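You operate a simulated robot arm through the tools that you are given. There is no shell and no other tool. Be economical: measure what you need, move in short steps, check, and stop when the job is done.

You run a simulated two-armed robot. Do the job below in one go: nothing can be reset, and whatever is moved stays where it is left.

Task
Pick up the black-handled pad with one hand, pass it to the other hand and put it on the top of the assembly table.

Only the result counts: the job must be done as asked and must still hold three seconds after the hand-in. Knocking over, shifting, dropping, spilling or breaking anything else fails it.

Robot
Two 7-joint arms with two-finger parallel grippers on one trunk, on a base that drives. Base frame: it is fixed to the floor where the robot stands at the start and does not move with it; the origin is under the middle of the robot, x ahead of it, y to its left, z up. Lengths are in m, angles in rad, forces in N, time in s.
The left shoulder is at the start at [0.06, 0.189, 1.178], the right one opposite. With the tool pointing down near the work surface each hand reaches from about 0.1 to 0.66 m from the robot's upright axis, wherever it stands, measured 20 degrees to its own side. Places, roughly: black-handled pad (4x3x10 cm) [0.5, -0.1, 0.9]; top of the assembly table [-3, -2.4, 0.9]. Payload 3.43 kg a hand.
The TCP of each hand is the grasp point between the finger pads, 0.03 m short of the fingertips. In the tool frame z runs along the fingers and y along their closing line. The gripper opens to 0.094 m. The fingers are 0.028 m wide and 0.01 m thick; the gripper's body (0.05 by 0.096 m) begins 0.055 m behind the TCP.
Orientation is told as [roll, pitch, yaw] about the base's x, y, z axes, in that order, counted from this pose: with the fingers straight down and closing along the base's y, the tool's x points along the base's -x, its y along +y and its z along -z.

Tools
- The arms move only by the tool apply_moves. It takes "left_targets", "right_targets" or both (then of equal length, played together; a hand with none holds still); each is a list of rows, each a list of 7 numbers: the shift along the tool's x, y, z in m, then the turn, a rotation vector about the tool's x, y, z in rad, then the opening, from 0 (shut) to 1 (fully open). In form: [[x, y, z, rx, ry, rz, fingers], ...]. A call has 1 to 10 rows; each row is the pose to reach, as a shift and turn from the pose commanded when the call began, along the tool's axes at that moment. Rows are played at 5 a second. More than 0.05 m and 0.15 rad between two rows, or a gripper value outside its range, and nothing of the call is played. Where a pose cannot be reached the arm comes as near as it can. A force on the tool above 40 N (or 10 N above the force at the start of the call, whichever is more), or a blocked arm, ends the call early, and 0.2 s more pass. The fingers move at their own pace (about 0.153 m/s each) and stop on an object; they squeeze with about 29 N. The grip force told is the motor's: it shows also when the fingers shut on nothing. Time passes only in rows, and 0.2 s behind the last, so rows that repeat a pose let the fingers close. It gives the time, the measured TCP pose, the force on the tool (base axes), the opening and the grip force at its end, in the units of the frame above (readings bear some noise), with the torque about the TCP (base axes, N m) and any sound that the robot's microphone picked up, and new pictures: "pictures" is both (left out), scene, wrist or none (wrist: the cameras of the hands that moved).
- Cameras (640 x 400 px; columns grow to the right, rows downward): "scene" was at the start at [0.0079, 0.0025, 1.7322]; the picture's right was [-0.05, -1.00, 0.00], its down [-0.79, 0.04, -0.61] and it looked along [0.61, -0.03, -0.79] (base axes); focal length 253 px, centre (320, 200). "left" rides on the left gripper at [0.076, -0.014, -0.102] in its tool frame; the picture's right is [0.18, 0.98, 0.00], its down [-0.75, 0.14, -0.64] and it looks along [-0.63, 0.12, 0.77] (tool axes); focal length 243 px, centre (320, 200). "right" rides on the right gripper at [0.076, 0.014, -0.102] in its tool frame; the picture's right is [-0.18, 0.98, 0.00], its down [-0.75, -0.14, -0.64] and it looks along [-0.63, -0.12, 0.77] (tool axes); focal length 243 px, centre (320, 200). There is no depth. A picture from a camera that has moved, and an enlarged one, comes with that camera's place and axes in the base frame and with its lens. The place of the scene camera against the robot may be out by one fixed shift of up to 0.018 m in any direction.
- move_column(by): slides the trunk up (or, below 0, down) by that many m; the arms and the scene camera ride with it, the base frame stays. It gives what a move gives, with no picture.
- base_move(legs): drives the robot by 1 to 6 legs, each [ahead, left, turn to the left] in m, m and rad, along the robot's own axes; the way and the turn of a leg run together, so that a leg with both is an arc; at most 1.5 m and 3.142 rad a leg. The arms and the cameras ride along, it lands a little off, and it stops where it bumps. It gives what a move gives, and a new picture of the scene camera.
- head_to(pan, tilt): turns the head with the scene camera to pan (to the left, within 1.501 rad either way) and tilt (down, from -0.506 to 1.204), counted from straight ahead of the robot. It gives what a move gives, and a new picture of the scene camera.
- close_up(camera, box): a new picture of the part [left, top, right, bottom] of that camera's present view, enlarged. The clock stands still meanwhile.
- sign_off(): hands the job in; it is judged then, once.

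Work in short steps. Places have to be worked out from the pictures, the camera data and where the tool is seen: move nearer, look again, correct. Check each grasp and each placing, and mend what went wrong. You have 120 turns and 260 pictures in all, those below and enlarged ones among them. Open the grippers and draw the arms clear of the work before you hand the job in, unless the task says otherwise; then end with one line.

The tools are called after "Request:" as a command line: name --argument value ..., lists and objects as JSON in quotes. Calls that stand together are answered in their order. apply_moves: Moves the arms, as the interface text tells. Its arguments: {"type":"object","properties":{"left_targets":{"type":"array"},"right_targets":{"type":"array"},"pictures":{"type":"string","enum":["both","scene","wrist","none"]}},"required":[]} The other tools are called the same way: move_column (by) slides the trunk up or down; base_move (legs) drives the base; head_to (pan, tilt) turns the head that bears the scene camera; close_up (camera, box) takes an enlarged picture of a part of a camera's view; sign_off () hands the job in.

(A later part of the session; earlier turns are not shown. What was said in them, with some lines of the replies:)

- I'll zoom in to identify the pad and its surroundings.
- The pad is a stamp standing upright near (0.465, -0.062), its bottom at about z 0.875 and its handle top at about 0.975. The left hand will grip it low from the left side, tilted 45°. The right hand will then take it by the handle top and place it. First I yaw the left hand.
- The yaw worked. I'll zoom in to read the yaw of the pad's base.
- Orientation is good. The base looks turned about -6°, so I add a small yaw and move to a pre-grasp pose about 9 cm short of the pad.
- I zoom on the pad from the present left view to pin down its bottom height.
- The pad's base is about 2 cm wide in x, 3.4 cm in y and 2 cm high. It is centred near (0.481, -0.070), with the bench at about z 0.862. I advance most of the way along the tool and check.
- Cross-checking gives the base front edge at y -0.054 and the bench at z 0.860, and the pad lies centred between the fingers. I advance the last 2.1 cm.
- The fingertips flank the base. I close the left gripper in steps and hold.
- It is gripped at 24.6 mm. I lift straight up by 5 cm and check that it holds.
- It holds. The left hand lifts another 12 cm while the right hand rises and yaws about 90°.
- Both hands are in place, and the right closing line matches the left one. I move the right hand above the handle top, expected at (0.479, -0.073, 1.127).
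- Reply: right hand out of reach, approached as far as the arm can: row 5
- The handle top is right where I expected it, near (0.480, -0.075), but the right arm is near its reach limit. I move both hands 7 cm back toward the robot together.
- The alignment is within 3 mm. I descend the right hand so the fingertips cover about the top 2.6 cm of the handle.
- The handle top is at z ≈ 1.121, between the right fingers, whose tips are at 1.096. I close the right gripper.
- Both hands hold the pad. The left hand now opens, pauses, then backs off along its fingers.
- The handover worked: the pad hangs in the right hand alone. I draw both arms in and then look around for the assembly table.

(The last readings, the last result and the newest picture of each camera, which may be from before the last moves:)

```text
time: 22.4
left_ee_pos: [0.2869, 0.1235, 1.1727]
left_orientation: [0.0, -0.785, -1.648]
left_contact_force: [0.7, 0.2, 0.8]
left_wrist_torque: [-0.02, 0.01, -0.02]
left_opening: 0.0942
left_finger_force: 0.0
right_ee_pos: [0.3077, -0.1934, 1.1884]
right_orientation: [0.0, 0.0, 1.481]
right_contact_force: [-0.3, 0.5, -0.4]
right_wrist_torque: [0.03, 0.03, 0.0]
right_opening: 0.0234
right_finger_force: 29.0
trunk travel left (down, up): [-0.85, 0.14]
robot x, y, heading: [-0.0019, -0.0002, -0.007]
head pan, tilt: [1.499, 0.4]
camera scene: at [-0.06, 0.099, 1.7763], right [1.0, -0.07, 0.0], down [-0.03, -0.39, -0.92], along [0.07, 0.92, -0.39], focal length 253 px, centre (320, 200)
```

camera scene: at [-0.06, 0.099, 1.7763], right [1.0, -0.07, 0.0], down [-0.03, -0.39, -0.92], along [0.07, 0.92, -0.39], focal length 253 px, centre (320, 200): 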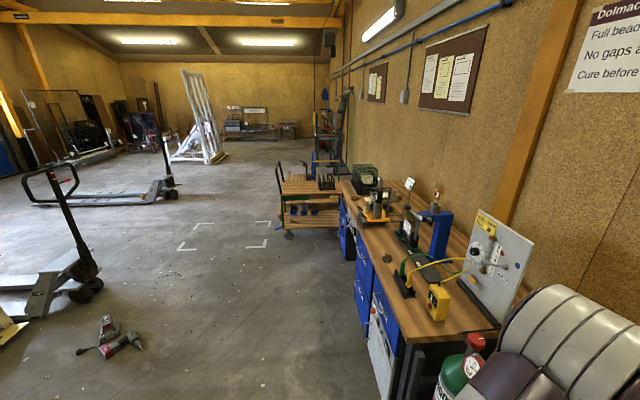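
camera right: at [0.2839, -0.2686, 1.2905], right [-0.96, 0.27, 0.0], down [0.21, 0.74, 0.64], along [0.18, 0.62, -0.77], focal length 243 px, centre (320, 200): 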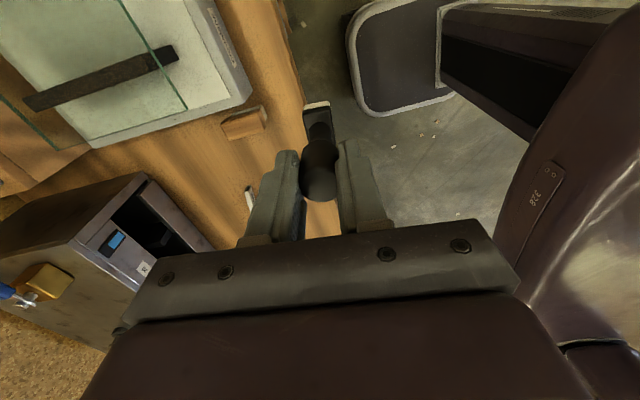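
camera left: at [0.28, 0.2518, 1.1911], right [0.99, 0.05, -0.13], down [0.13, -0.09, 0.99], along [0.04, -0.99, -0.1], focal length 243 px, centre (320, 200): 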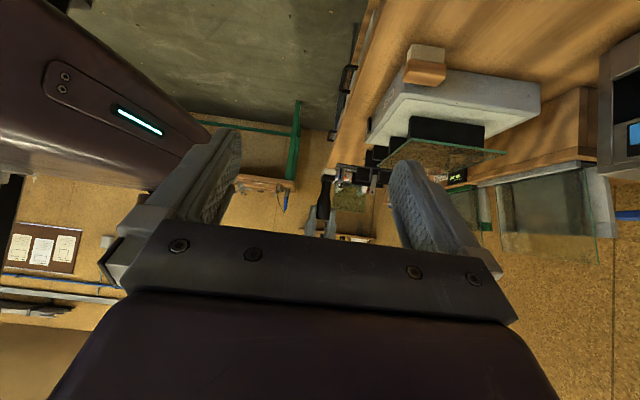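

The assembly table should be just out of view, to the right and behind. I back up 0.45 m from the bench, turn right 1.5 rad and look.

Request:
base_move --legs '[[-0.45, 0, 0], [0, 0, -1.5]]'

Request:
head_to --pan -0.8 --tilt 0.4

```text
time: 28.6
left_ee_pos: [-0.2918, -0.2695, 1.1697]
left_orientation: [0.0, -0.785, -3.114]
left_contact_force: [-0.2, 1.0, -0.2]
left_wrist_torque: [0.01, 0.0, -0.02]
left_opening: 0.0941
left_finger_force: 0.1
right_ee_pos: [-0.606, -0.3237, 1.1876]
right_orientation: [0.001, 0.001, 0.014]
right_contact_force: [0.4, 0.4, -1.4]
right_wrist_torque: [0.02, 0.02, -0.02]
right_opening: 0.0237
right_finger_force: 28.4
trunk travel left (down, up): [-0.85, 0.14]
robot x, y, heading: [-0.4463, 0.0001, -1.465]
head pan, tilt: [1.499, 0.4]
camera scene: at [-0.3652, 0.0717, 1.7763], right [0.03, -1.0, 0.0], down [-0.39, -0.01, -0.92], along [0.92, 0.03, -0.39], focal length 253 px, centre (320, 200)
```

scene: 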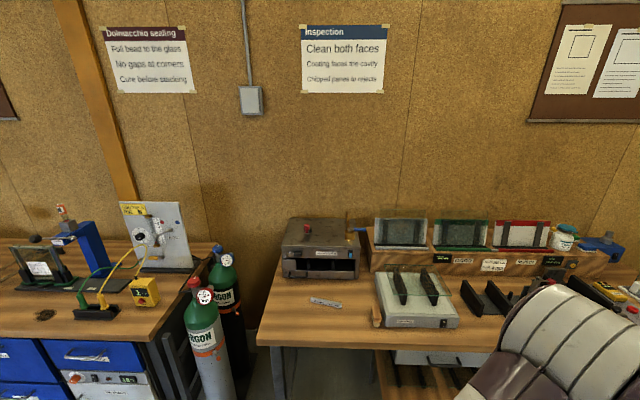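

```text
time: 30.8
left_ee_pos: [-0.2922, -0.2703, 1.1717]
left_orientation: [-0.001, -0.786, -3.116]
left_contact_force: [0.5, 0.1, -0.1]
left_wrist_torque: [-0.01, 0.02, -0.02]
left_opening: 0.0941
left_finger_force: 0.0
right_ee_pos: [-0.6051, -0.3235, 1.1876]
right_orientation: [0.0, 0.0, 0.014]
right_contact_force: [-0.7, -0.3, -1.5]
right_wrist_torque: [-0.04, -0.01, 0.01]
right_opening: 0.0238
right_finger_force: 29.1
trunk travel left (down, up): [-0.85, 0.14]
robot x, y, heading: [-0.4469, 0.0036, -1.466]
head pan, tilt: [-0.799, 0.4]
camera scene: at [-0.5171, -0.0027, 1.7763], right [-0.77, 0.64, 0.0], down [0.25, 0.3, -0.92], along [-0.59, -0.71, -0.39], focal length 253 px, centre (320, 200)
```

scene: 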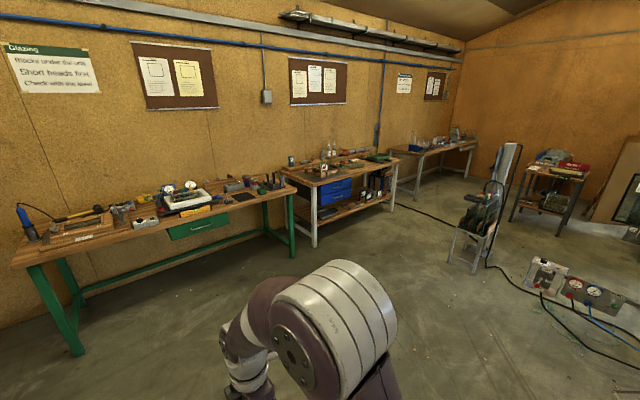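

The white-legged table with blue drawers matches (-3, -2.4). I zoom in to see its clutter and free space.

Request:
close_up --camera "scene" --box '[260, 110, 430, 216]'

```text
3.76 times, centred on (345, 163) of scene
camera zoom: at [-0.5171, -0.0027, 1.7763], right [-0.77, 0.64, 0.0], down [0.25, 0.3, -0.92], along [-0.59, -0.71, -0.39], focal length 953 px, centre (226, 339)
```

zoom: 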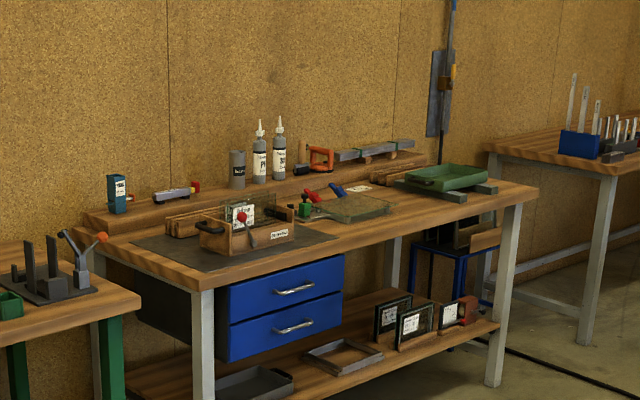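

The free strip on this table is at the front, right of the wooden caddy, near (-2.9, -2.1). I drive diagonally to about (-2.4, -1.2), still facing the wall, and look again.

Request:
base_move --legs '[[0.494, -1.032, 0], [0.494, -1.032, 0], [0, 0, -0.105]]'

Request:
head_to --pan -0.4 --tilt 0.6

```text
time: 42.6
left_ee_pos: [-2.2265, -1.5323, 1.172]
left_orientation: [0.0, -0.784, 3.111]
left_contact_force: [-0.6, -0.2, -0.6]
left_wrist_torque: [0.0, 0.04, 0.0]
left_opening: 0.094
left_finger_force: 0.0
right_ee_pos: [-2.542, -1.5678, 1.188]
right_orientation: [0.0, 0.001, -0.041]
right_contact_force: [0.1, 0.8, -1.2]
right_wrist_torque: [0.0, -0.02, -0.03]
right_opening: 0.0235
right_finger_force: 29.0
trunk travel left (down, up): [-0.85, 0.14]
robot x, y, heading: [-2.3669, -1.2527, -1.527]
head pan, tilt: [-0.799, 0.4]
camera scene: at [-2.4363, -1.2533, 1.7764], right [-0.73, 0.68, 0.0], down [0.26, 0.28, -0.92], along [-0.63, -0.67, -0.39], focal length 253 px, centre (320, 200)
```

scene: 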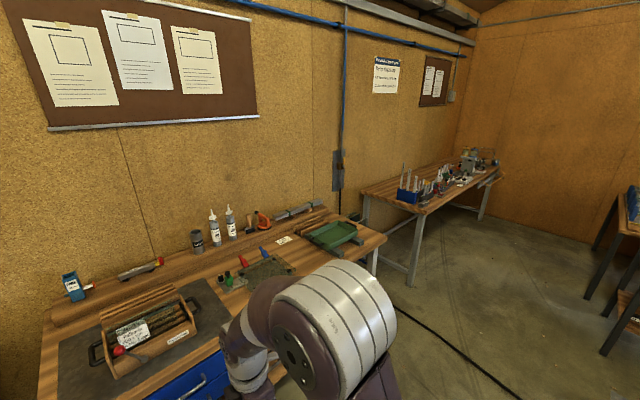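

```text
time: 43.4
left_ee_pos: [-2.2282, -1.5328, 1.1717]
left_orientation: [-0.001, -0.785, 3.112]
left_contact_force: [-0.1, 0.4, -0.1]
left_wrist_torque: [0.0, -0.01, -0.01]
left_opening: 0.094
left_finger_force: 0.1
right_ee_pos: [-2.5427, -1.5679, 1.1878]
right_orientation: [-0.001, 0.001, -0.043]
right_contact_force: [0.5, 0.4, 0.0]
right_wrist_torque: [-0.01, -0.01, 0.0]
right_opening: 0.0236
right_finger_force: 29.1
trunk travel left (down, up): [-0.85, 0.14]
robot x, y, heading: [-2.3618, -1.251, -1.526]
head pan, tilt: [-0.4, 0.6]
camera scene: at [-2.4052, -1.2689, 1.7581], right [-0.94, 0.34, 0.0], down [0.19, 0.53, -0.83], along [-0.28, -0.77, -0.56], focal length 253 px, centre (320, 200)
```

scene: 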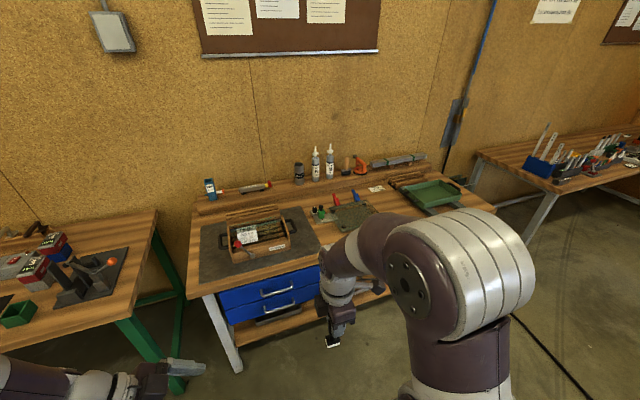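

Before sidestepping right, I check that side for the glass stand seen earlier.

Request:
head_to --pan -1.5 --tilt 0.7

Request:
head_to --pan -0.1 --tilt 0.6

```text
time: 44.8
left_ee_pos: [-2.2276, -1.5328, 1.1719]
left_orientation: [0.0, -0.785, 3.112]
left_contact_force: [-0.2, -0.4, -0.6]
left_wrist_torque: [0.01, 0.0, 0.02]
left_opening: 0.0941
left_finger_force: 0.0
right_ee_pos: [-2.5415, -1.5679, 1.1875]
right_orientation: [0.0, -0.001, -0.041]
right_contact_force: [0.6, 0.3, -0.7]
right_wrist_torque: [0.0, 0.02, 0.02]
right_opening: 0.0234
right_finger_force: 29.1
trunk travel left (down, up): [-0.85, 0.14]
robot x, y, heading: [-2.3649, -1.2465, -1.522]
head pan, tilt: [-1.499, 0.7]
camera scene: at [-2.4587, -1.1961, 1.7495], right [-0.12, 0.99, 0.0], down [0.64, 0.08, -0.77], along [-0.76, -0.09, -0.64], focal length 253 px, centre (320, 200)
```

scene: 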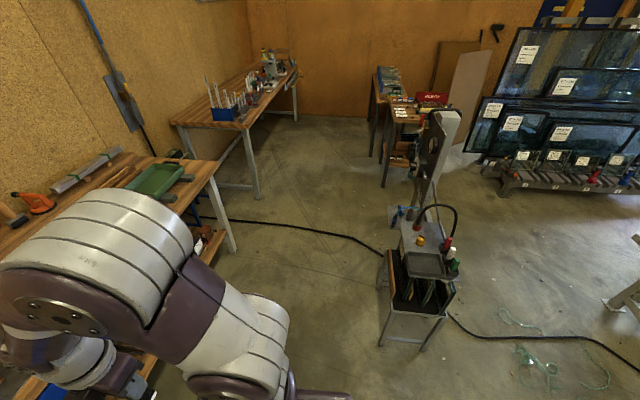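

```text
time: 46.3
left_ee_pos: [-2.2271, -1.5316, 1.1712]
left_orientation: [0.0, -0.785, 3.111]
left_contact_force: [-0.2, 0.3, 0.5]
left_wrist_torque: [0.02, 0.01, 0.02]
left_opening: 0.0938
left_finger_force: 0.0
right_ee_pos: [-2.5439, -1.5689, 1.1876]
right_orientation: [0.001, -0.001, -0.042]
right_contact_force: [0.4, -0.1, -2.4]
right_wrist_torque: [-0.01, 0.05, -0.04]
right_opening: 0.0237
right_finger_force: 29.0
trunk travel left (down, up): [-0.85, 0.14]
robot x, y, heading: [-2.3673, -1.2536, -1.523]
head pan, tilt: [-0.099, 0.6]
camera scene: at [-2.379, -1.2741, 1.7581], right [-1.0, 0.05, 0.0], down [0.03, 0.56, -0.82], along [-0.04, -0.82, -0.57], focal length 253 px, centre (320, 200)
```

scene: 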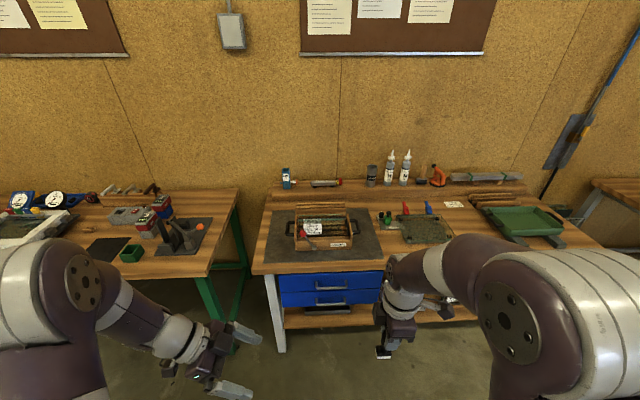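

The stand's nearest leg is at about (-3.14, -0.87), so there is room. The table's front edge is near y -1.985, and I'm aiming for a free patch near (-3.10, -2.08). I move to about (-2.9, -1.55), facing the table squarely.

Request:
base_move --legs '[[0, -0.547, -0.048], [0.27, 0, 0]]'

Request:
head_to --pan -0.05 --tilt 0.9

```text
time: 51.0
left_ee_pos: [-2.7937, -1.8185, 1.1724]
left_orientation: [0.002, -0.786, 3.057]
left_contact_force: [-0.4, 0.5, -0.1]
left_wrist_torque: [0.0, -0.02, 0.0]
left_opening: 0.094
left_finger_force: 0.1
right_ee_pos: [-3.1097, -1.8377, 1.1872]
right_orientation: [-0.001, 0.0, -0.098]
right_contact_force: [-0.7, -0.2, -0.9]
right_wrist_torque: [-0.01, -0.03, 0.04]
right_opening: 0.0234
right_finger_force: 28.8
trunk travel left (down, up): [-0.85, 0.14]
robot x, y, heading: [-2.912, -1.5352, -1.576]
head pan, tilt: [-0.099, 0.6]
camera scene: at [-2.9301, -1.5522, 1.7581], right [-0.99, 0.11, 0.0], down [0.06, 0.56, -0.83], along [-0.09, -0.82, -0.56], focal length 253 px, centre (320, 200)
```

scene: 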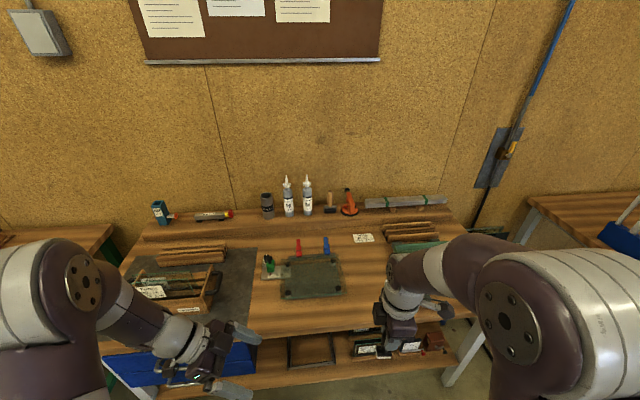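

```text
time: 51.8
left_ee_pos: [-2.7926, -1.8203, 1.1707]
left_orientation: [-0.001, -0.784, 3.058]
left_contact_force: [-0.2, 0.6, 0.5]
left_wrist_torque: [-0.01, -0.01, -0.01]
left_opening: 0.0943
left_finger_force: 0.0
right_ee_pos: [-3.1094, -1.8393, 1.1867]
right_orientation: [0.001, 0.0, -0.098]
right_contact_force: [0.1, 0.4, -1.0]
right_wrist_torque: [-0.01, 0.01, -0.01]
right_opening: 0.0237
right_finger_force: 28.5
trunk travel left (down, up): [-0.85, 0.14]
robot x, y, heading: [-2.9147, -1.5367, -1.574]
head pan, tilt: [-0.051, 0.901]
camera scene: at [-2.925, -1.5422, 1.7333], right [-1.0, 0.06, 0.0], down [0.04, 0.78, -0.62], along [-0.04, -0.62, -0.78], focal length 253 px, centre (320, 200)
```

scene: 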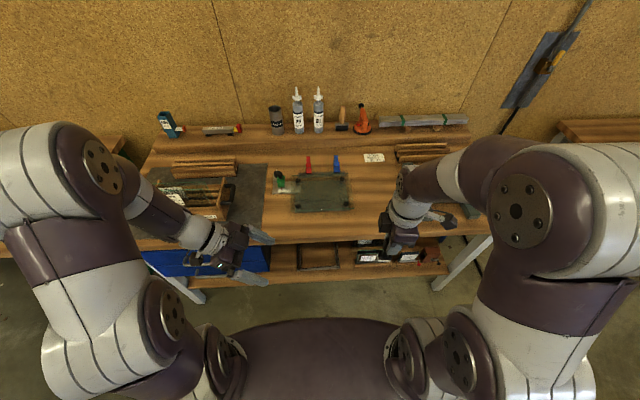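

The strip in front of the dark plate (y -2.0 to -2.13) is bare. I nudge 6 cm closer and look from the right wrist for a spot near (-3.08, -2.065).

Request:
base_move --legs '[[0.06, 0, 0]]'

Request:
close_up --camera "right" --box '[0, 0, 640, 400]'

```text
time: 52.7
left_ee_pos: [-2.7938, -1.875, 1.1728]
left_orientation: [0.006, -0.786, 3.055]
left_contact_force: [-0.4, -0.2, 0.1]
left_wrist_torque: [-0.04, -0.03, 0.04]
left_opening: 0.094
left_finger_force: 0.1
right_ee_pos: [-3.1095, -1.8944, 1.189]
right_orientation: [-0.004, 0.001, -0.095]
right_contact_force: [1.2, 1.2, -1.0]
right_wrist_torque: [-0.02, -0.03, -0.01]
right_opening: 0.0234
right_finger_force: 29.1
trunk travel left (down, up): [-0.85, 0.14]
robot x, y, heading: [-2.9167, -1.5903, -1.57]
head pan, tilt: [-0.051, 0.901]
camera scene: at [-2.9254, -1.595, 1.7334], right [-1.0, 0.06, 0.0], down [0.04, 0.78, -0.62], along [-0.03, -0.62, -0.78], focal length 253 px, centre (320, 200)
```

scene: 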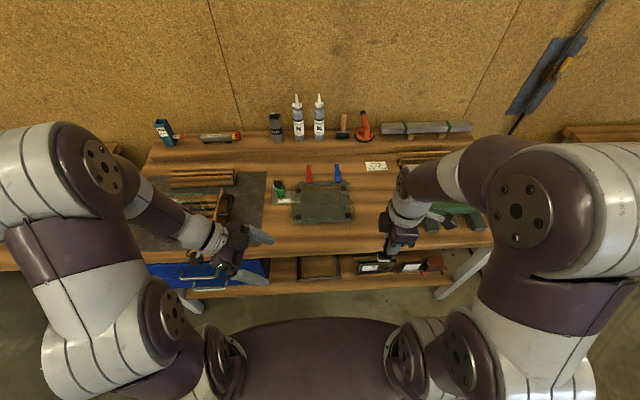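

```text
1.00 times, centred on (320, 200) of right (not enlarged: the box is as wide or as high as the picture)
camera zoom: at [-3.1845, -1.8722, 1.2913], right [0.28, 0.96, 0.0], down [0.74, -0.21, 0.64], along [0.62, -0.18, -0.77], focal length 243 px, centre (320, 200)
```

zoom: 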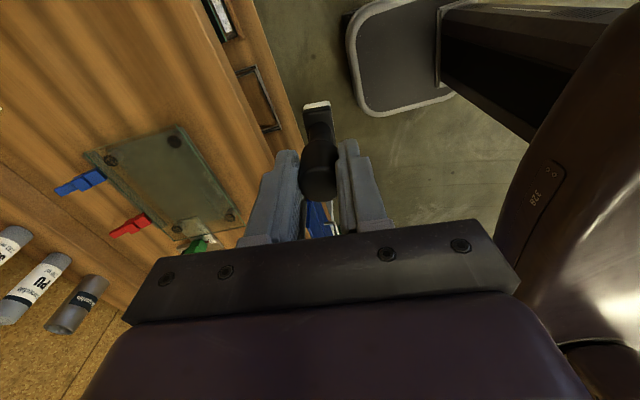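

I zoom in to tell the table's front edge from the lower shelf.

Request:
close_up --camera "right" --box '[60, 0, 340, 175]'

Request:
close_up --camera "scene" --box '[250, 150, 490, 300]'

```text
2.29 times, centred on (200, 88) of right
camera zoom: at [-3.1845, -1.8722, 1.2913], right [0.28, 0.96, 0.0], down [0.74, -0.21, 0.64], along [0.62, -0.18, -0.77], focal length 555 px, centre (594, 457)
```

zoom: 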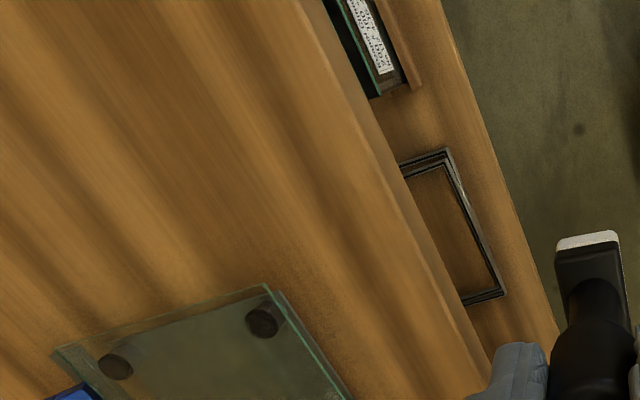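

```text
2.67 times, centred on (370, 225) of scene
camera zoom: at [-2.9254, -1.595, 1.7334], right [-1.0, 0.06, 0.0], down [0.04, 0.78, -0.62], along [-0.03, -0.62, -0.78], focal length 675 px, centre (187, 133)
```

zoom: 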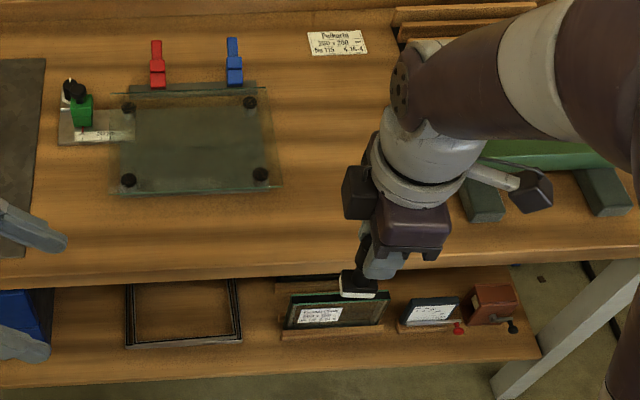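

The table edge is at y ≈ -2.035 and the top at z ≈ 0.865. The patch right of the plate is bare from x -3.11 to -3.36. I carry the pad over (-3.15, -2.11) and lower it to hover.

Request:
apply_moves --right_targets '[[0.003, -0.036, 0, 0, 0, 0, 0], [0.0066, -0.073, 0, 0, 0, 0, 0], [0.01, -0.11, 0.02, 0, 0, 0, 0], [0.0132, -0.146, 0.045, 0, 0, 0, 0], [0.0165, -0.182, 0.07, 0, 0, 0, 0], [0.0198, -0.2185, 0.095, 0, 0, 0, 0], [0.0198, -0.2185, 0.13, 0, 0, 0, 0], [0.0198, -0.2185, 0.159, 0, 0, 0, 0]]' --pictures "both"

Request:
close_up --camera "scene" --box '[270, 160, 510, 310]'

```text
time: 54.5
left_ee_pos: [-2.7937, -1.8796, 1.172]
left_orientation: [-0.002, -0.785, 3.058]
left_contact_force: [0.3, 0.9, -0.1]
left_wrist_torque: [0.0, -0.02, 0.0]
left_opening: 0.0938
left_finger_force: 0.1
right_ee_pos: [-3.1524, -2.1146, 1.0272]
right_orientation: [0.001, 0.0, -0.096]
right_contact_force: [-0.4, -0.6, -0.4]
right_wrist_torque: [0.0, 0.0, 0.04]
right_opening: 0.0236
right_finger_force: 29.2
trunk travel left (down, up): [-0.85, 0.14]
robot x, y, heading: [-2.9178, -1.5927, -1.574]
head pan, tilt: [-0.051, 0.901]
camera scene: at [-2.9256, -1.602, 1.7333], right [-1.0, 0.06, 0.0], down [0.04, 0.78, -0.62], along [-0.03, -0.62, -0.78], focal length 253 px, centre (320, 200)
camera right: at [-3.2266, -2.0936, 1.1301], right [0.28, 0.96, 0.0], down [0.74, -0.21, 0.64], along [0.62, -0.18, -0.77], focal length 243 px, centre (320, 200)
```

scene: 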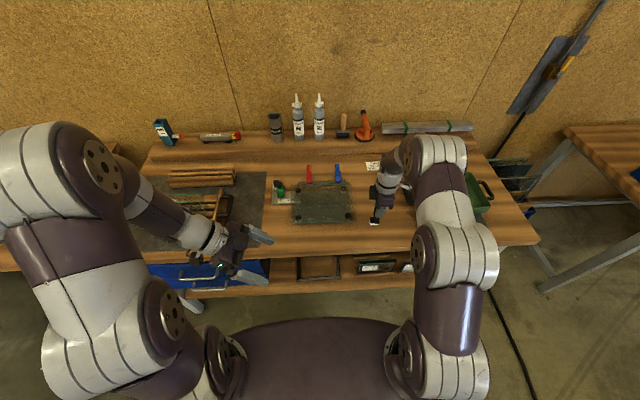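
right: 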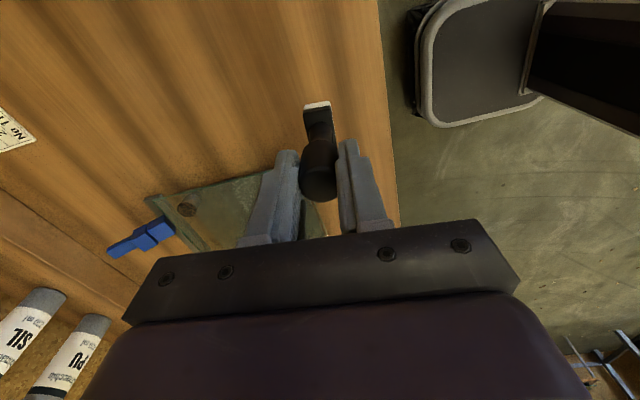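

```text
2.67 times, centred on (390, 235) of scene
camera zoom: at [-2.9256, -1.602, 1.7333], right [-1.0, 0.06, 0.0], down [0.04, 0.78, -0.62], along [-0.03, -0.62, -0.78], focal length 675 px, centre (133, 107)
```

zoom: 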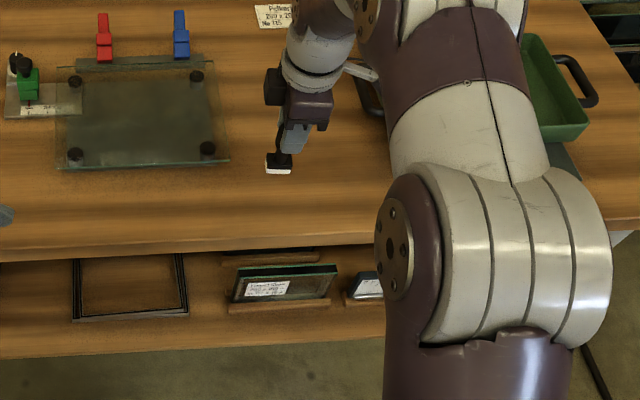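

The pad hovers about 6 cm above bare wood. I lower 5 cm and check.

Request:
apply_moves --right_targets '[[0, 0, 0.02, 0, 0, 0, 0], [0, 0, 0.04, 0, 0, 0, 0], [0, 0, 0.05, 0, 0, 0, 0]]' --pictures "wrist"

Request:
close_up --camera "scene" --box '[340, 190, 420, 240]'

```text
time: 55.3
left_ee_pos: [-2.7931, -1.88, 1.1714]
left_orientation: [0.0, -0.786, 3.057]
left_contact_force: [0.2, -0.3, 0.0]
left_wrist_torque: [0.01, -0.01, -0.02]
left_opening: 0.094
left_finger_force: 0.1
right_ee_pos: [-3.1519, -2.1145, 0.9798]
right_orientation: [0.0, -0.001, -0.096]
right_contact_force: [0.2, -0.9, -1.0]
right_wrist_torque: [0.01, -0.02, -0.01]
right_opening: 0.0236
right_finger_force: 28.2
trunk travel left (down, up): [-0.85, 0.14]
robot x, y, heading: [-2.9133, -1.5912, -1.573]
head pan, tilt: [-0.051, 0.901]
camera right: at [-3.2256, -2.0933, 1.0816], right [0.28, 0.96, 0.0], down [0.74, -0.21, 0.64], along [0.62, -0.18, -0.77], focal length 243 px, centre (320, 200)
```

right: 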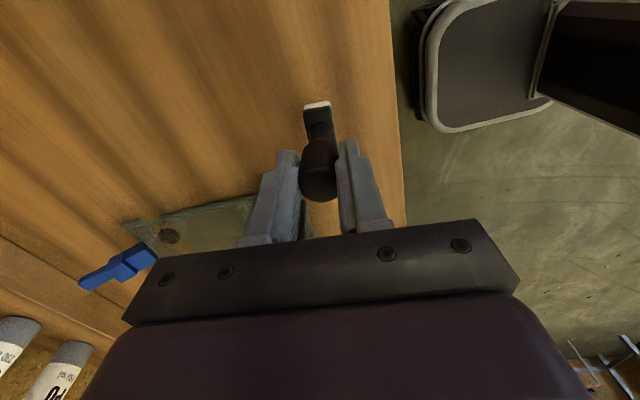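

```text
8.00 times, centred on (380, 215) of scene
camera zoom: at [-2.9254, -1.6015, 1.7333], right [-1.0, 0.06, 0.0], down [0.04, 0.78, -0.62], along [-0.03, -0.62, -0.78], focal length 2024 px, centre (-160, 80)
```

zoom: 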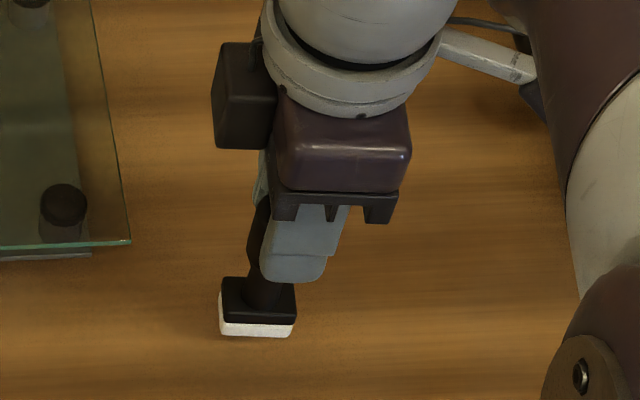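

Still clear of the table. I go down in 2.5 mm steps and watch for contact.

Request:
apply_moves --right_targets '[[0, 0, 0.0025, 0, 0, 0, 0], [0, 0, 0.005, 0, 0, 0, 0], [0, 0, 0.0075, 0, 0, 0, 0], [0, 0, 0.01, 0, 0, 0, 0], [0, 0, 0.0125, 0, 0, 0, 0], [0, 0, 0.015, 0, 0, 0, 0]]' --pictures "none"

Request:
close_up --camera "scene" --box '[340, 190, 420, 240]'

```text
time: 56.7
left_ee_pos: [-2.7933, -1.8794, 1.1708]
left_orientation: [0.0, -0.785, 3.058]
left_contact_force: [-0.1, 0.8, -0.7]
left_wrist_torque: [-0.01, -0.01, -0.03]
left_opening: 0.0941
left_finger_force: 0.0
right_ee_pos: [-3.1506, -2.114, 0.9636]
right_orientation: [0.001, 0.0, -0.097]
right_contact_force: [0.4, -0.1, -0.4]
right_wrist_torque: [-0.02, -0.02, -0.01]
right_opening: 0.0237
right_finger_force: 28.8
trunk travel left (down, up): [-0.85, 0.14]
robot x, y, heading: [-2.9124, -1.5938, -1.576]
head pan, tilt: [-0.051, 0.901]
```

```text
8.00 times, centred on (380, 215) of scene
camera zoom: at [-2.9255, -1.6015, 1.7333], right [-1.0, 0.06, 0.0], down [0.04, 0.78, -0.62], along [-0.03, -0.62, -0.78], focal length 2024 px, centre (-160, 80)
```

zoom: 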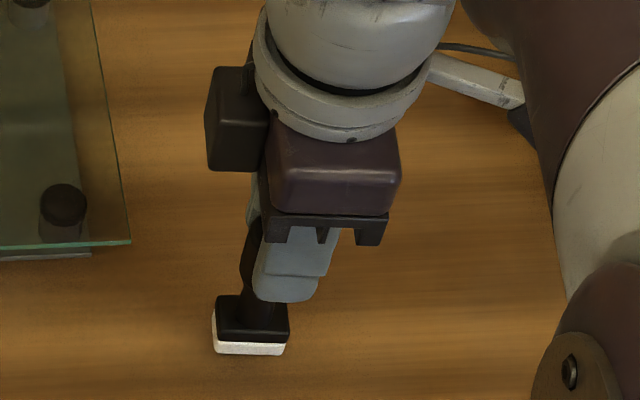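

No contact yet. I continue down in 2 mm steps.

Request:
apply_moves --right_targets '[[0, 0, 0.002, 0, 0, 0, 0], [0, 0, 0.004, 0, 0, 0, 0], [0, 0, 0.006, 0, 0, 0, 0]]' --pictures "none"

```text
time: 57.5
left_ee_pos: [-2.7937, -1.8796, 1.1721]
left_orientation: [0.0, -0.782, 3.058]
left_contact_force: [-0.1, -0.4, 0.6]
left_wrist_torque: [0.03, -0.02, -0.01]
left_opening: 0.0938
left_finger_force: 0.1
right_ee_pos: [-3.1515, -2.1141, 0.9597]
right_orientation: [0.001, 0.0, -0.097]
right_contact_force: [-0.6, -0.5, -0.7]
right_wrist_torque: [0.02, -0.01, 0.0]
right_opening: 0.0236
right_finger_force: 28.8
trunk travel left (down, up): [-0.85, 0.14]
robot x, y, heading: [-2.9173, -1.5917, -1.572]
head pan, tilt: [-0.051, 0.901]
```

Still no contact at TCP 0.9597. I keep going in 1.5 mm steps.

Request:
apply_moves --right_targets '[[0, 0, 0.0015, 0, 0, 0, 0], [0, 0, 0.003, 0, 0, 0, 0], [0, 0, 0.0045, 0, 0, 0, 0]]' --pictures "none"

Request:
close_up --camera "scene" --box '[340, 190, 420, 240]'

```text
time: 58.3
left_ee_pos: [-2.7923, -1.8774, 1.1722]
left_orientation: [0.003, -0.786, 3.054]
left_contact_force: [0.4, 0.4, -0.4]
left_wrist_torque: [-0.03, -0.03, -0.01]
left_opening: 0.0941
left_finger_force: 0.0
right_ee_pos: [-3.1497, -2.1135, 0.9565]
right_orientation: [-0.003, -0.001, -0.097]
right_contact_force: [-2.4, 2.8, 17.4]
right_wrist_torque: [0.2, 0.11, 0.04]
right_opening: 0.0236
right_finger_force: 29.1
trunk travel left (down, up): [-0.85, 0.14]
robot x, y, heading: [-2.9132, -1.5881, -1.573]
head pan, tilt: [-0.051, 0.901]
```

```text
8.00 times, centred on (380, 215) of scene
camera zoom: at [-2.9247, -1.5981, 1.7337], right [-1.0, 0.06, 0.0], down [0.04, 0.78, -0.62], along [-0.04, -0.62, -0.78], focal length 2024 px, centre (-160, 80)
```

zoom: 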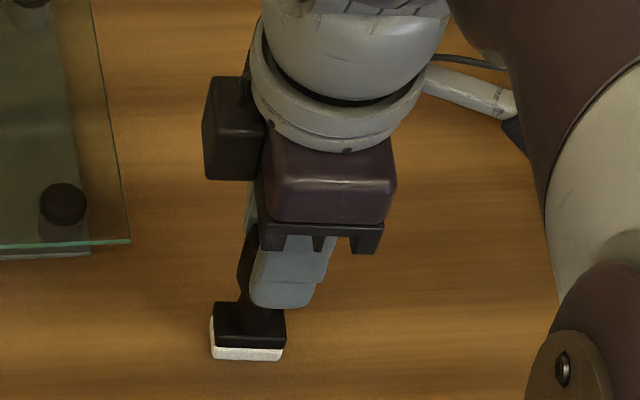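

That is contact, at 17 N upward. I ease up 1 mm to relieve the push and check the force.

Request:
apply_moves --right_targets '[[0, 0, -0.001, 0, 0, 0, 0], [0, 0, -0.001, 0, 0, 0, 0]]' --pictures "none"

```text
time: 58.9
left_ee_pos: [-2.793, -1.8774, 1.1728]
left_orientation: [0.002, -0.787, 3.057]
left_contact_force: [-0.5, 0.2, -0.1]
left_wrist_torque: [-0.03, 0.03, -0.01]
left_opening: 0.0943
left_finger_force: 0.1
right_ee_pos: [-3.1503, -2.1141, 0.958]
right_orientation: [-0.005, -0.001, -0.098]
right_contact_force: [-2.0, -2.3, 19.8]
right_wrist_torque: [-0.14, 0.01, -0.01]
right_opening: 0.0237
right_finger_force: 28.7
trunk travel left (down, up): [-0.85, 0.14]
robot x, y, heading: [-2.9156, -1.5919, -1.578]
head pan, tilt: [-0.051, 0.901]
```

Force is still 20 N, so I ease up in further 1 mm steps until it is small.

Request:
apply_moves --right_targets '[[0, 0, -0.001, 0, 0, 0, 0], [0, 0, -0.001, 0, 0, 0, 0]]' --pictures "none"

```text
time: 59.5
left_ee_pos: [-2.7921, -1.8777, 1.1722]
left_orientation: [0.002, -0.785, 3.056]
left_contact_force: [0.2, 0.0, -0.3]
left_wrist_torque: [0.02, -0.01, -0.01]
left_opening: 0.094
left_finger_force: 0.0
right_ee_pos: [-3.1517, -2.1137, 0.9575]
right_orientation: [-0.002, -0.001, -0.095]
right_contact_force: [1.7, -3.3, 15.1]
right_wrist_torque: [-0.24, -0.23, -0.04]
right_opening: 0.0235
right_finger_force: 28.7
trunk travel left (down, up): [-0.85, 0.14]
robot x, y, heading: [-2.9153, -1.5917, -1.576]
head pan, tilt: [-0.051, 0.901]
```

Request:
apply_moves --right_targets '[[0, 0, -0.001, 0, 0, 0, 0], [0, 0, -0.0015, 0, 0, 0, 0]]' --pictures "wrist"

```text
time: 60.1
left_ee_pos: [-2.792, -1.8788, 1.1717]
left_orientation: [-0.001, -0.785, 3.056]
left_contact_force: [-0.1, -1.0, 0.6]
left_wrist_torque: [0.02, -0.01, 0.01]
left_opening: 0.0938
left_finger_force: 0.0
right_ee_pos: [-3.1496, -2.1114, 0.9558]
right_orientation: [0.001, 0.0, -0.098]
right_contact_force: [-0.2, -2.2, 5.8]
right_wrist_torque: [-0.14, -0.08, -0.01]
right_opening: 0.0236
right_finger_force: 29.1
trunk travel left (down, up): [-0.85, 0.14]
robot x, y, heading: [-2.9134, -1.5932, -1.577]
head pan, tilt: [-0.051, 0.901]
camera right: at [-3.2248, -2.0913, 1.0593], right [0.28, 0.96, 0.0], down [0.74, -0.21, 0.64], along [0.62, -0.18, -0.77], focal length 243 px, centre (320, 200)
```

right: 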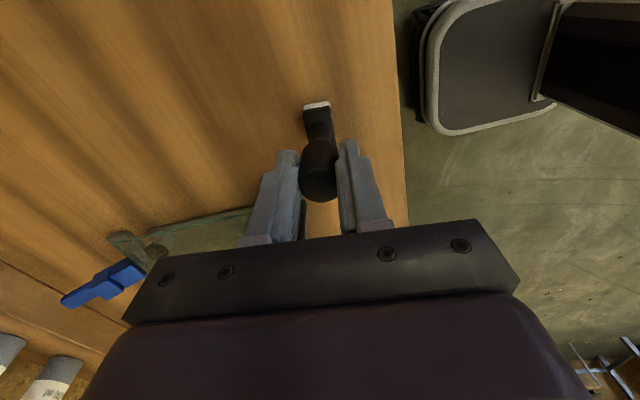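

Force is down to 6 N, with the pad upright and resting on the table. I open the fingers gradually.

Request:
apply_moves --right_targets '[[0, 0, 0, 0, 0, 0, 0.24], [0, 0, 0, 0, 0, 0, 0.28], [0, 0, 0, 0, 0, 0, 0.33], [0, 0, 0, 0, 0, 0, 0.45], [0, 0, 0, 0, 0, 0, 0.7], [0, 0, 0, 0, 0, 0, 1.0], [0, 0, 0, 0, 0, 0, 1.0]]' --pictures "wrist"

Request:
close_up --camera "scene" --box '[340, 190, 420, 240]'

```text
time: 61.7
left_ee_pos: [-2.7925, -1.881, 1.1716]
left_orientation: [0.0, -0.786, 3.058]
left_contact_force: [0.2, -0.2, -0.2]
left_wrist_torque: [-0.04, 0.0, 0.0]
left_opening: 0.094
left_finger_force: 0.1
right_ee_pos: [-3.1503, -2.1124, 0.958]
right_orientation: [0.001, 0.0, -0.096]
right_contact_force: [0.1, -0.8, 0.1]
right_wrist_torque: [0.02, 0.0, 0.0]
right_opening: 0.094
right_finger_force: 0.2
trunk travel left (down, up): [-0.85, 0.14]
robot x, y, heading: [-2.9133, -1.5935, -1.577]
head pan, tilt: [-0.051, 0.901]
camera right: at [-3.2252, -2.0922, 1.0599], right [0.28, 0.96, 0.0], down [0.74, -0.21, 0.64], along [0.62, -0.18, -0.77], focal length 243 px, centre (320, 200)
```

right: 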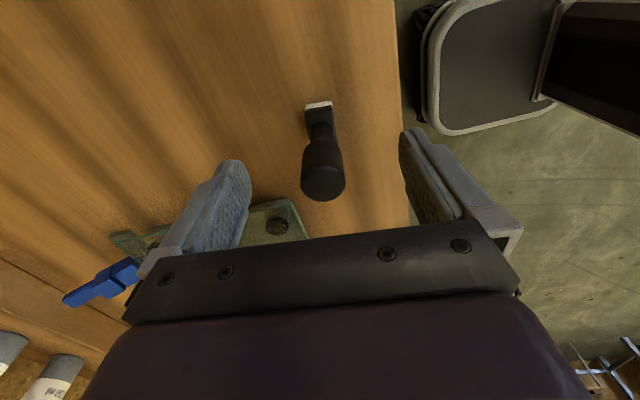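

```text
8.00 times, centred on (380, 215) of scene
camera zoom: at [-2.9253, -1.6013, 1.7333], right [-1.0, 0.06, 0.0], down [0.04, 0.78, -0.62], along [-0.03, -0.62, -0.78], focal length 2024 px, centre (-160, 80)
```

zoom: 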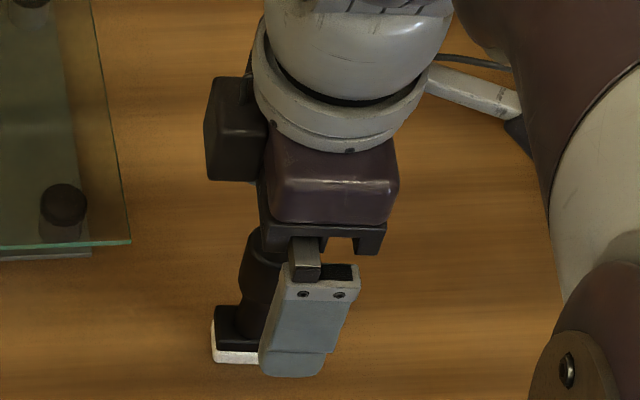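

The pad stands upright and free. I lift the hand straight up, then back toward the robot.

Request:
apply_moves --right_targets '[[0, 0, -0.02, 0, 0, 0, 1], [0, 0, -0.05, 0, 0, 0, 1], [0, 0, -0.09, 0, 0, 0, 1], [0, 0, -0.13, 0, 0, 0, 1], [0, 0, -0.17, 0, 0, 0, 1], [0, 0, -0.21, 0, 0, 0, 1], [0, 0.045, -0.22, 0, 0, 0, 1], [0, 0.09, -0.22, 0, 0, 0, 1], [0, 0.135, -0.22, 0, 0, 0, 1], [0, 0.18, -0.22, 0, 0, 0, 1]]' --pictures "scene"

Request:
close_up --camera "scene" --box '[270, 160, 430, 260]'

```text
time: 63.9
left_ee_pos: [-2.7921, -1.8772, 1.1722]
left_orientation: [0.001, -0.784, 3.056]
left_contact_force: [0.6, -1.2, 0.3]
left_wrist_torque: [-0.03, 0.01, 0.01]
left_opening: 0.0939
left_finger_force: 0.0
right_ee_pos: [-3.1349, -1.9325, 1.1766]
right_orientation: [-0.003, -0.001, -0.094]
right_contact_force: [-0.4, 0.1, 0.3]
right_wrist_torque: [-0.02, 0.01, -0.03]
right_opening: 0.094
right_finger_force: 0.1
trunk travel left (down, up): [-0.85, 0.14]
robot x, y, heading: [-2.9149, -1.5922, -1.572]
head pan, tilt: [-0.051, 0.901]
camera scene: at [-2.9252, -1.5981, 1.7333], right [-1.0, 0.06, 0.0], down [0.04, 0.78, -0.62], along [-0.03, -0.62, -0.78], focal length 253 px, centre (320, 200)
```

scene: 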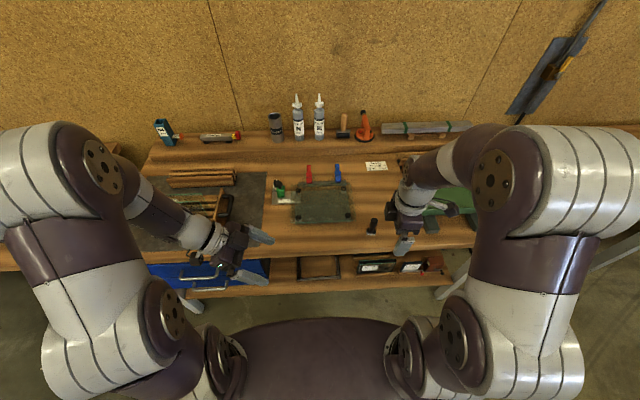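

```text
4.00 times, centred on (350, 210) of scene
camera zoom: at [-2.9252, -1.5981, 1.7333], right [-1.0, 0.06, 0.0], down [0.04, 0.78, -0.62], along [-0.03, -0.62, -0.78], focal length 1012 px, centre (200, 160)
```

zoom: 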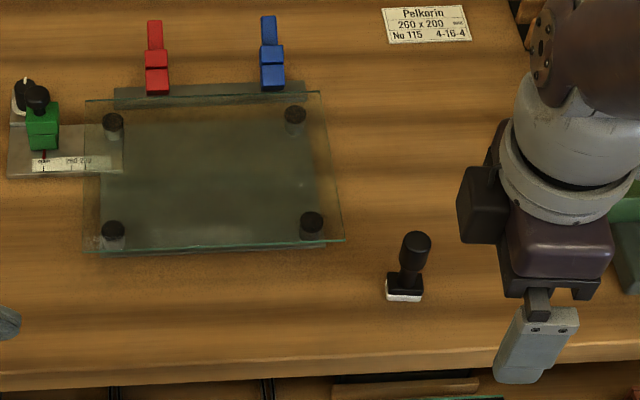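

The pad stands upright on the bare table top, with both grippers open and clear of it, so I hand in the job.

Request:
sign_off

```text
The job is handed in.
```

The left hand picked up the black-handled pad and passed it to the right, which set it upright on the assembly table; I noticed nothing else being moved or knocked.
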